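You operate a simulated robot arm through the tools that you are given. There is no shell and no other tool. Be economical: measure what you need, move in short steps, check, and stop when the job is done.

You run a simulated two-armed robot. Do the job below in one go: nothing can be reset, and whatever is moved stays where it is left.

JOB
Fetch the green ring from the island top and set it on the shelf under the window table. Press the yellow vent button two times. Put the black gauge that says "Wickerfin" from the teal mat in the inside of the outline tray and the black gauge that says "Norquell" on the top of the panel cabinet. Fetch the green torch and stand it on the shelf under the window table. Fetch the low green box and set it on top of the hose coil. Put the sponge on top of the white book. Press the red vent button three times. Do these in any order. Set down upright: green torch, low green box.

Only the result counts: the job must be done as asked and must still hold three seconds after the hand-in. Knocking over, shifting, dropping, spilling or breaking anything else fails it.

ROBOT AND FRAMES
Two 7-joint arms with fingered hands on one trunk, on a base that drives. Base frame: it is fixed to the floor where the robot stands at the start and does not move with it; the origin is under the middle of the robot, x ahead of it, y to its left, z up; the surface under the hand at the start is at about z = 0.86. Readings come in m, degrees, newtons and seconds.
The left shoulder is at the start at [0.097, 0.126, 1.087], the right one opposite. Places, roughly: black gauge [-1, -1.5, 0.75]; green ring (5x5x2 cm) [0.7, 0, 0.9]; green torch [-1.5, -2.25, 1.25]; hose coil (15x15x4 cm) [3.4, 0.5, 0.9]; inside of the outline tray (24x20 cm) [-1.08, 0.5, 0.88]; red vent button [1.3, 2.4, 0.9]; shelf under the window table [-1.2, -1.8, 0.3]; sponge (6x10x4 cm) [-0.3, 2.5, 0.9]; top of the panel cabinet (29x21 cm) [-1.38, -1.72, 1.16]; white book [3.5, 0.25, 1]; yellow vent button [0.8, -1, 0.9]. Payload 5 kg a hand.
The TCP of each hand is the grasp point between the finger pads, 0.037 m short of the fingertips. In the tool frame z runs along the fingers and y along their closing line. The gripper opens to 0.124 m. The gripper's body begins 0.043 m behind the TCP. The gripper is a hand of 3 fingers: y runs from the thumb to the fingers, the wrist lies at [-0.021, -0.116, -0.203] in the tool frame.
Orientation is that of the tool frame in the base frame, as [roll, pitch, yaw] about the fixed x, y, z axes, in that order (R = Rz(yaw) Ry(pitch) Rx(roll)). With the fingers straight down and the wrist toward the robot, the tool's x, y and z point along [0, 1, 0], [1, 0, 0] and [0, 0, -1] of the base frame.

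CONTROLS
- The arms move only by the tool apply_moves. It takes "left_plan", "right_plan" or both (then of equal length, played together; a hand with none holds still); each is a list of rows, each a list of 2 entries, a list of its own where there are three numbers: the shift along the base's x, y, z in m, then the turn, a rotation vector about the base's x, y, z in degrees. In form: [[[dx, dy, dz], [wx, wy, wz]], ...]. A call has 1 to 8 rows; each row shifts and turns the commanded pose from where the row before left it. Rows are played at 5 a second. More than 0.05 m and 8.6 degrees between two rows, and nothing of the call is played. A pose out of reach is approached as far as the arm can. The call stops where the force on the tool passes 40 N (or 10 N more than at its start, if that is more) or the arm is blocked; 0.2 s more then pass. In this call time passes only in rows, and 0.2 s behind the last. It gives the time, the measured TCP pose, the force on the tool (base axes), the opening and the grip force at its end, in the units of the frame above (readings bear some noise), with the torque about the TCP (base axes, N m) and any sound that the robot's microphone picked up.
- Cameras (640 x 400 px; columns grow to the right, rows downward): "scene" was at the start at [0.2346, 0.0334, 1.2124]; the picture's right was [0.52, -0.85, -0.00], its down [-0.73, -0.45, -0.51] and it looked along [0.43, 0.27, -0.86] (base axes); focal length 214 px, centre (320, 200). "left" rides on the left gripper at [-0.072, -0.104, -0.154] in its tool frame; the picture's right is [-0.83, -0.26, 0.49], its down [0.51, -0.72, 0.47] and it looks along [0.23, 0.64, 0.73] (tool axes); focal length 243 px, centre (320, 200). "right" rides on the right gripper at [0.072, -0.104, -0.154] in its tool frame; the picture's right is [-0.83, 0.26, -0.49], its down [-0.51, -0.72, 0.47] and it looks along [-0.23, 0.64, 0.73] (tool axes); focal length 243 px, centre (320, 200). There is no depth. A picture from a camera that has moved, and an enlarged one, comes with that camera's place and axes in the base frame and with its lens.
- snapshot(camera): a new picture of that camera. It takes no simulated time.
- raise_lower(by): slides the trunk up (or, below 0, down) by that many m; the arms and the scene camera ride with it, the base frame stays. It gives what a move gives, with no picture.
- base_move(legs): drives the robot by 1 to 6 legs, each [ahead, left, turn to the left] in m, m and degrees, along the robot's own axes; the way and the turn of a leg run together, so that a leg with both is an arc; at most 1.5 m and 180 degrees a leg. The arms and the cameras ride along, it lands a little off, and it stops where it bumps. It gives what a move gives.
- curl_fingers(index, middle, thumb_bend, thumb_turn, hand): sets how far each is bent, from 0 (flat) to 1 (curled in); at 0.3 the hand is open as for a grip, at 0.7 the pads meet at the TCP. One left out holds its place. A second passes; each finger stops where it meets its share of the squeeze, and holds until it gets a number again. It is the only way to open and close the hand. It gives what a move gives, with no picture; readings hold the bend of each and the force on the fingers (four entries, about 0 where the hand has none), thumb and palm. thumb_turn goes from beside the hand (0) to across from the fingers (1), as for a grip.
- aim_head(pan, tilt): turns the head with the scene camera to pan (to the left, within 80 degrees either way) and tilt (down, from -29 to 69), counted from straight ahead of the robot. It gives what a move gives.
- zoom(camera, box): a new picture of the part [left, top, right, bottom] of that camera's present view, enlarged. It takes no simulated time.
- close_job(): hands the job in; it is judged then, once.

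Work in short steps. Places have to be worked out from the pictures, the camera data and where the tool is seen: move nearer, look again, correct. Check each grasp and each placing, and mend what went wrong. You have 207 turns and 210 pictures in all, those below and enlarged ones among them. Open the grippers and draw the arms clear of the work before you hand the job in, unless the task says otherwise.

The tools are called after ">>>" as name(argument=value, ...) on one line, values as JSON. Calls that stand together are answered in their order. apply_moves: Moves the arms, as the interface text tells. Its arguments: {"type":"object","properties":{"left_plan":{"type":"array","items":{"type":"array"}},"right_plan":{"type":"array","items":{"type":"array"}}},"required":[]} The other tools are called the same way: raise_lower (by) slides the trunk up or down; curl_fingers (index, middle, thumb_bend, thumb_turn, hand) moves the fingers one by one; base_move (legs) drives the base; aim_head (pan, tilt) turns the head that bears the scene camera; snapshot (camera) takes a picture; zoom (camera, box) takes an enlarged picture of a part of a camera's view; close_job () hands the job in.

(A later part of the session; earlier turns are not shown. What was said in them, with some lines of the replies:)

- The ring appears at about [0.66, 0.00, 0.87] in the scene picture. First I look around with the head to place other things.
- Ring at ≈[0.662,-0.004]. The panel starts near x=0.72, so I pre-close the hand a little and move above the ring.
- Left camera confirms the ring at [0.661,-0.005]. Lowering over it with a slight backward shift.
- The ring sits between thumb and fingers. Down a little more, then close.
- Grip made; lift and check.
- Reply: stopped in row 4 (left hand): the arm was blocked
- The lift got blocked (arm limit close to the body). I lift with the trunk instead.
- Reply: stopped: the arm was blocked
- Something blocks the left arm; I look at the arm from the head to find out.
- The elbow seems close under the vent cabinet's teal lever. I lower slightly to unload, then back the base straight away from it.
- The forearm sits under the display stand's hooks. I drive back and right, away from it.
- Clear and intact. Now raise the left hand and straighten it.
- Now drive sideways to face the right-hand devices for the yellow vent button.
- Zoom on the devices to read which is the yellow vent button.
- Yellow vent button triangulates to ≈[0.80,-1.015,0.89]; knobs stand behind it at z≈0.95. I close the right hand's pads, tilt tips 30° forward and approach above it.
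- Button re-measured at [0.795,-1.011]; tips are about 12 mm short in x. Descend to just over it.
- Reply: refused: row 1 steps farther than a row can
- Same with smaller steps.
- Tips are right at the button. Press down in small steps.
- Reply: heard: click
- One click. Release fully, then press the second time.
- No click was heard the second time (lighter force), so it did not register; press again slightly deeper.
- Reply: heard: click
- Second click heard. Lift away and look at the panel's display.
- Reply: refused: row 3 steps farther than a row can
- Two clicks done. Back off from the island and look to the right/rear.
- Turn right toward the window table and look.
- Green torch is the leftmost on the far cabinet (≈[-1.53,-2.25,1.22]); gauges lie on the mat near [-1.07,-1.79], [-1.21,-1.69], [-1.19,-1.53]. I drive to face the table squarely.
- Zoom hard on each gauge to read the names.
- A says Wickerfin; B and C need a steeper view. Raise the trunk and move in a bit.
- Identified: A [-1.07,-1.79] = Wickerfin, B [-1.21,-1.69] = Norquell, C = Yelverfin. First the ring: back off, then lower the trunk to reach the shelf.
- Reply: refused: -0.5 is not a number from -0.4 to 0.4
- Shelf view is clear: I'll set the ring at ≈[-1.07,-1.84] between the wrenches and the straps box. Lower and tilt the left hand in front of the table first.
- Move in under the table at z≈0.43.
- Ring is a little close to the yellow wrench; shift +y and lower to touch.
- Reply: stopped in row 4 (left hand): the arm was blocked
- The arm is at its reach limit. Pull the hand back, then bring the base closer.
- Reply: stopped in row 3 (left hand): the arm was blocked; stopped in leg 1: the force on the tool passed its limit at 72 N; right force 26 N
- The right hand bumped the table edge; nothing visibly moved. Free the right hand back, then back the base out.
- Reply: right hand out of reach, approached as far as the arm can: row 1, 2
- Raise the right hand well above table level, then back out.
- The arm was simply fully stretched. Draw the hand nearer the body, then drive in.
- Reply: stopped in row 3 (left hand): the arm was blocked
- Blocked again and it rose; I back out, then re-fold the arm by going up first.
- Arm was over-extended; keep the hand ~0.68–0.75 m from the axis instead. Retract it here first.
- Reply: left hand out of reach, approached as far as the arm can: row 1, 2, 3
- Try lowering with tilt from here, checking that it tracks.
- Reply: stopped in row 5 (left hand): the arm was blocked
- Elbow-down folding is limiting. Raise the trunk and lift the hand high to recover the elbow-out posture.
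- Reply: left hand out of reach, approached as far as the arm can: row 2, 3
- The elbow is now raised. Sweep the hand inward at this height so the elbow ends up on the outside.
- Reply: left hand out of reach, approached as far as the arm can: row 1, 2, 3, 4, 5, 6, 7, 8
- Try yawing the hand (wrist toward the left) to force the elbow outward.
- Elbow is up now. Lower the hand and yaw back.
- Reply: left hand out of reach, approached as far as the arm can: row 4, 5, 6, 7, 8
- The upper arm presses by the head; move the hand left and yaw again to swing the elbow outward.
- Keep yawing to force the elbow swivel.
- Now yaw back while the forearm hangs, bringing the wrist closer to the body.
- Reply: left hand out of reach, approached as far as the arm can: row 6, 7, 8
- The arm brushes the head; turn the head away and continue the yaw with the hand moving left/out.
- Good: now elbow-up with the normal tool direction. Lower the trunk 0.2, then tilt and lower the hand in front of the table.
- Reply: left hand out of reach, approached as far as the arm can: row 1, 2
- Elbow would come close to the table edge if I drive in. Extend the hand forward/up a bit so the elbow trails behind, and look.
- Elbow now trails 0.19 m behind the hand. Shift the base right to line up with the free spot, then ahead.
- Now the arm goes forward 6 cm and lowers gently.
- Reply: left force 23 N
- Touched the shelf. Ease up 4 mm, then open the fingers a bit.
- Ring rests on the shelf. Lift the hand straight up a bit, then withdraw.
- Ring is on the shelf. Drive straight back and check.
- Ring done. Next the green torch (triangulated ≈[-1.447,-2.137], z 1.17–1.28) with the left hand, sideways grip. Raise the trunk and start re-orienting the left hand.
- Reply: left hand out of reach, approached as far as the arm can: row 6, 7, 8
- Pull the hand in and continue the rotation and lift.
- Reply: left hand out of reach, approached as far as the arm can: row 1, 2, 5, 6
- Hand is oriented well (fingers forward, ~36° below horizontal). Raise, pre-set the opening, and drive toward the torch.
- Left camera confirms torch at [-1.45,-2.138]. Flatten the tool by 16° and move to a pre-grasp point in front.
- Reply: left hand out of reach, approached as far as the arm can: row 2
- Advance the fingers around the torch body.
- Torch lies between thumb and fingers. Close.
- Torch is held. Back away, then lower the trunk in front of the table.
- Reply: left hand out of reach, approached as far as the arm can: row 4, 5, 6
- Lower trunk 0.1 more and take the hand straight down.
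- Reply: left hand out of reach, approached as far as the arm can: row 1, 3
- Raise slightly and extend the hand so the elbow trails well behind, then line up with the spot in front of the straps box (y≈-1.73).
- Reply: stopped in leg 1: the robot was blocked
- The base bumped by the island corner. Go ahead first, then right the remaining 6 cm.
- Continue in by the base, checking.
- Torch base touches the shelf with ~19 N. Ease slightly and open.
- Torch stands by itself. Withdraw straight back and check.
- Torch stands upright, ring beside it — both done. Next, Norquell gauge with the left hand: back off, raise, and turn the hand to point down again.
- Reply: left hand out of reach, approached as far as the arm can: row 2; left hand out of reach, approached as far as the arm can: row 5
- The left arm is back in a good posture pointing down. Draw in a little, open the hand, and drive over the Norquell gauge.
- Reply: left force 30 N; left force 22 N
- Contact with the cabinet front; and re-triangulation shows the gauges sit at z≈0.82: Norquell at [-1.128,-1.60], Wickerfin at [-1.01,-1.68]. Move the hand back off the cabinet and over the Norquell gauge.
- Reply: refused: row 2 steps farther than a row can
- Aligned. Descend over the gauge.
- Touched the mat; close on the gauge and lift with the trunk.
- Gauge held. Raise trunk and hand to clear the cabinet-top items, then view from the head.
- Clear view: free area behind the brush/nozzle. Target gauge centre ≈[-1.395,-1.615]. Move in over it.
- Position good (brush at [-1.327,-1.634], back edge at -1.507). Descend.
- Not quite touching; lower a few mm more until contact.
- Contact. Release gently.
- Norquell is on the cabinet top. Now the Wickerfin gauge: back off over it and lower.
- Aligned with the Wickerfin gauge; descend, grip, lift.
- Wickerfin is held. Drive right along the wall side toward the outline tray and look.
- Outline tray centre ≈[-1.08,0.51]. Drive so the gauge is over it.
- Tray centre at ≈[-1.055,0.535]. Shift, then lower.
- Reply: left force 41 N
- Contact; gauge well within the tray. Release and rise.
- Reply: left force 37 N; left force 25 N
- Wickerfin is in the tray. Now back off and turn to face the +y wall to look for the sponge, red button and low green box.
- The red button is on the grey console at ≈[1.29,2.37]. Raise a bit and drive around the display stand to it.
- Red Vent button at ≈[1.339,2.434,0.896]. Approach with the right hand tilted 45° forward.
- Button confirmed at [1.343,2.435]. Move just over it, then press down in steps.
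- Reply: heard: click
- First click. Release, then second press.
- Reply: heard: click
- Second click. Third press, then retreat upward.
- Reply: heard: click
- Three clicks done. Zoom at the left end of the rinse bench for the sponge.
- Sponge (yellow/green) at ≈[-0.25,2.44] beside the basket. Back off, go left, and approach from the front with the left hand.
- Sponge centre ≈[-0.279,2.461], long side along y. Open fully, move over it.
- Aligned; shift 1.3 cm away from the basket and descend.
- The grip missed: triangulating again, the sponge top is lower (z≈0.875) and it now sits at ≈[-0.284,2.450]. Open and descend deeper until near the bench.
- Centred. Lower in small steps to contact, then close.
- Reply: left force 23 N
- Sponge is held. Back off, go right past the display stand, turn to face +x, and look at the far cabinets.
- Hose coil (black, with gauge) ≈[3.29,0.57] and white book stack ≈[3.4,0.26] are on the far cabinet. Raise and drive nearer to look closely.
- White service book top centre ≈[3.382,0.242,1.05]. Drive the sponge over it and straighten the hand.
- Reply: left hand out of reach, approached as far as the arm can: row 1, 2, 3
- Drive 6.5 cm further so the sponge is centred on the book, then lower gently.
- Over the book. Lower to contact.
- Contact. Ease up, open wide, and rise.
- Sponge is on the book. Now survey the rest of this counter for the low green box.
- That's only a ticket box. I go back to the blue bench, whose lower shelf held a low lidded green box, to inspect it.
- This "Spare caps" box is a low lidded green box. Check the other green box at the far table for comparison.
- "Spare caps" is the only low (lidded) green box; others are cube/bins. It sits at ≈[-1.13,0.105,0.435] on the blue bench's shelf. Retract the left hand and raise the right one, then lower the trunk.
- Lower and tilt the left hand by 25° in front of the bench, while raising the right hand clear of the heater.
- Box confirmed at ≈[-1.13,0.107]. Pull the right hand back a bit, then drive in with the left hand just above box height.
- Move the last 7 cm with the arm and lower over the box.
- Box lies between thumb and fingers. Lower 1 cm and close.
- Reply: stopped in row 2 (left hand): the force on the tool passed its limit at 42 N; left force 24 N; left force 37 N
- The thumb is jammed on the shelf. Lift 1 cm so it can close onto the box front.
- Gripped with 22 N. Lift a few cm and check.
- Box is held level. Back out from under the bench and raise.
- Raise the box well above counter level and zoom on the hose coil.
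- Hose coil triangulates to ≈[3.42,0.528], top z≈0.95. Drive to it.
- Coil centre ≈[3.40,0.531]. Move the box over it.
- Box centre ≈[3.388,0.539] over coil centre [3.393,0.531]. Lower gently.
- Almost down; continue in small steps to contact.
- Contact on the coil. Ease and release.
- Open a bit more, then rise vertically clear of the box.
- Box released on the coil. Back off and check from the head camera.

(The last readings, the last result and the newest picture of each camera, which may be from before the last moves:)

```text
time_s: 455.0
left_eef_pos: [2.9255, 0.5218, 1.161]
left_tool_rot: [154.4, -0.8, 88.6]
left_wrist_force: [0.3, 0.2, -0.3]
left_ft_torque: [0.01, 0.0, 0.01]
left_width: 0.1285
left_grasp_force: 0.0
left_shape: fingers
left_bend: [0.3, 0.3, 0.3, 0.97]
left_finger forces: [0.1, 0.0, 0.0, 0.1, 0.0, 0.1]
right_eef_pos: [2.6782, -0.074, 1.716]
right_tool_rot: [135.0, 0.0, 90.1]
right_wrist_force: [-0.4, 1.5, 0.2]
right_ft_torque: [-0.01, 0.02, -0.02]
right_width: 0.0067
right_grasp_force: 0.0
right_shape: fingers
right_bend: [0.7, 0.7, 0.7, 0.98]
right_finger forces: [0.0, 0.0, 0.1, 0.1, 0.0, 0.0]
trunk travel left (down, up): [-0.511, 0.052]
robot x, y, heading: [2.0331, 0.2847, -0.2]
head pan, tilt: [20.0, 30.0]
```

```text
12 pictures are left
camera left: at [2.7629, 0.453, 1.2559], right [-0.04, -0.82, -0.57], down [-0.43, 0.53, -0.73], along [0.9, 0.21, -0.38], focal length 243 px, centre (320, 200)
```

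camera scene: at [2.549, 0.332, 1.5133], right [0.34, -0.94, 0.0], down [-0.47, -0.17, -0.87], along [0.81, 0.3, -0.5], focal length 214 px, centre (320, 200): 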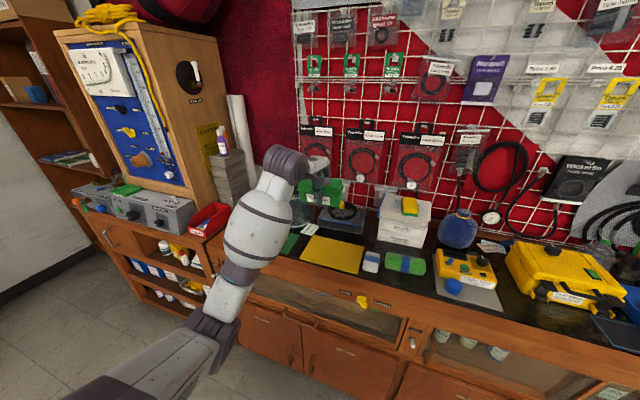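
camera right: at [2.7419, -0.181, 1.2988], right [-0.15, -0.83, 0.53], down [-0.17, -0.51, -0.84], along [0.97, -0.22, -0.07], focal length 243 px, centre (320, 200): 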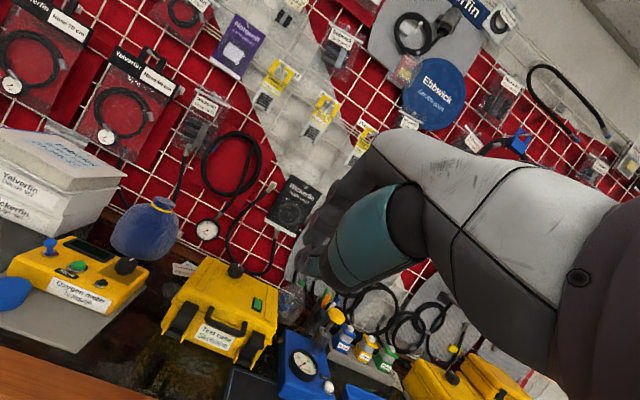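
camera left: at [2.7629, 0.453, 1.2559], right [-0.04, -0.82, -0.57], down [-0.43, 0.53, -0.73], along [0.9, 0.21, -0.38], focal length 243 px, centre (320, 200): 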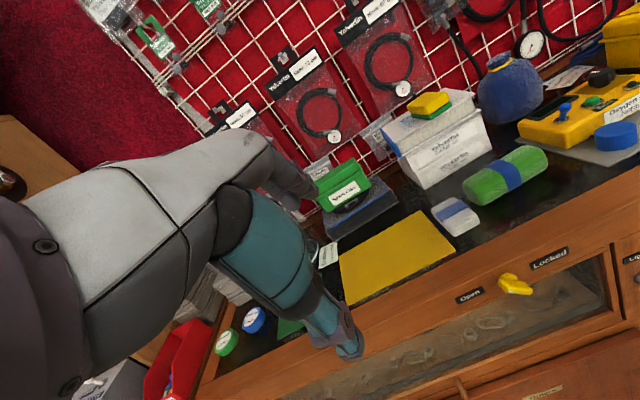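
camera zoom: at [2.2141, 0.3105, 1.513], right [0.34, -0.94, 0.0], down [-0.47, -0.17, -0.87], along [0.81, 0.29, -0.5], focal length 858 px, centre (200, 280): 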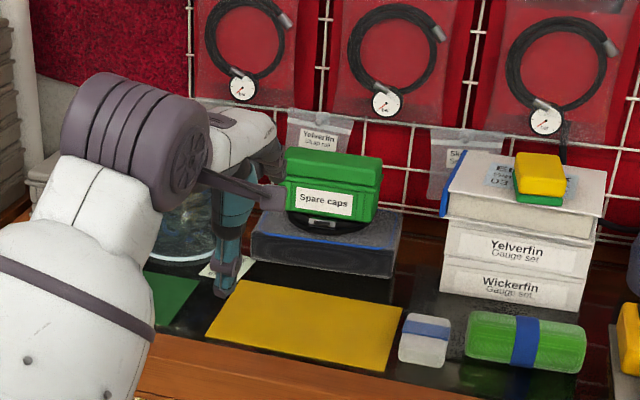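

Everything looks in place: box upright on the coil, sponge on the book. Open the right hand, draw back further, then hand in.

>>> curl_fingers(hand="right", index=0.3, middle=0.3, thumb_bend=0.3)

>>> base_move(legs=[[-0.25, 0, 0]])

>>> zoom(camera="scene", box=[280, 130, 440, 230])

```text
time_s: 456.0
left_eef_pos: [2.9235, 0.522, 1.1638]
left_tool_rot: [154.4, -0.8, 88.6]
left_wrist_force: [0.0, -0.2, 0.4]
left_ft_torque: [-0.06, 0.0, -0.02]
left_width: 0.1286
left_grasp_force: 0.1
left_shape: fingers
left_bend: [0.3, 0.3, 0.3, 0.97]
left_finger forces: [0.0, 0.1, 0.0, 0.0, 0.0, 0.0]
right_eef_pos: [2.6735, -0.0745, 1.7169]
right_tool_rot: [134.9, 0.0, 90.0]
right_wrist_force: [-0.7, -0.2, -0.4]
right_ft_torque: [0.01, -0.06, 0.02]
right_width: 0.1282
right_grasp_force: 0.1
right_shape: fingers
right_bend: [0.3, 0.3, 0.3, 0.98]
right_finger forces: [0.1, 0.0, 0.0, 0.1, 0.0, 0.0]
trunk travel left (down, up): [-0.511, 0.052]
robot x, y, heading: [2.0367, 0.2821, -0.2]
head pan, tilt: [20.0, 30.0]
```

```text
time_s: 457.9
left_eef_pos: [2.6772, 0.525, 1.1607]
left_tool_rot: [154.4, -0.6, 88.5]
left_wrist_force: [-0.3, 0.7, 0.4]
left_ft_torque: [-0.03, 0.02, 0.01]
left_width: 0.1287
left_grasp_force: 0.1
left_shape: fingers
left_bend: [0.3, 0.3, 0.3, 0.97]
left_finger forces: [0.1, 0.0, 0.0, 0.0, 0.0, 0.0]
right_eef_pos: [2.4314, -0.073, 1.7143]
right_tool_rot: [135.1, 0.0, 90.1]
right_wrist_force: [0.1, -0.2, -0.2]
right_ft_torque: [0.01, -0.01, -0.01]
right_width: 0.1284
right_grasp_force: 0.0
right_shape: fingers
right_bend: [0.3, 0.3, 0.3, 0.98]
right_finger forces: [0.1, 0.0, 0.0, 0.0, 0.0, 0.0]
trunk travel left (down, up): [-0.511, 0.052]
robot x, y, heading: [1.7891, 0.2799, 0.1]
head pan, tilt: [20.0, 30.0]
```

```text
4.00 times, centred on (360, 180) of scene
camera zoom: at [1.9669, 0.3113, 1.5128], right [0.34, -0.94, 0.0], down [-0.47, -0.17, -0.86], along [0.81, 0.3, -0.5], focal length 858 px, centre (160, 280)
```

zoom: 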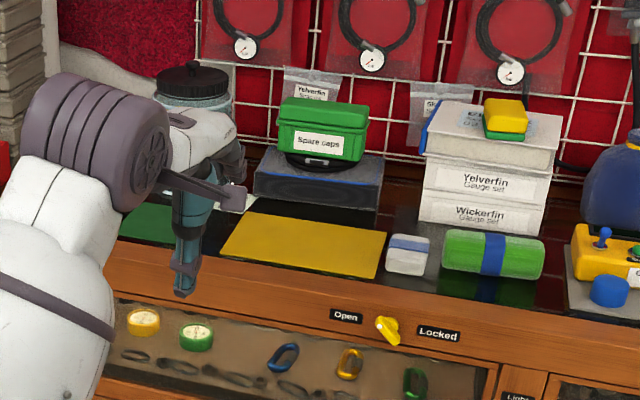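

All placements hold and the arms are clear; handing in.

>>> close_job()

```text
The job is handed in.
```

I finished every item and handed the job in, but the yellow button count and a few bumps along the way leave some doubt.

- **Green ring and green torch:** both are on the shelf under the window table. The torch is standing upright.
- **Wickerfin gauge:** inside the outline tray.
- **Norquell gauge:** on top of the panel cabinet.
- **Sponge:** on the white service book.
- **Low green box:** upright on top of the hose coil. I took the lidded box labelled "Spare caps" to be the low green box, since the other green boxes I found were cubes, bins or a ticket box.
- **Red vent button:** three presses, each with a click.
- **Yellow vent button:** two clicks heard. One press in between made no click, so I did not count it and pressed again.

**Bumps:**
- The right hand hit the front edge of the window table (72 N).
- The left hand pushed against the panel cabinet's front while I lowered it.
- The base bumped something, probably the island corner.
- The left forearm caught under the display stand's hooks.
- My first try at the sponge slid it a few centimetres.

In the pictures I looked at afterwards, nothing else appeared to have moved.
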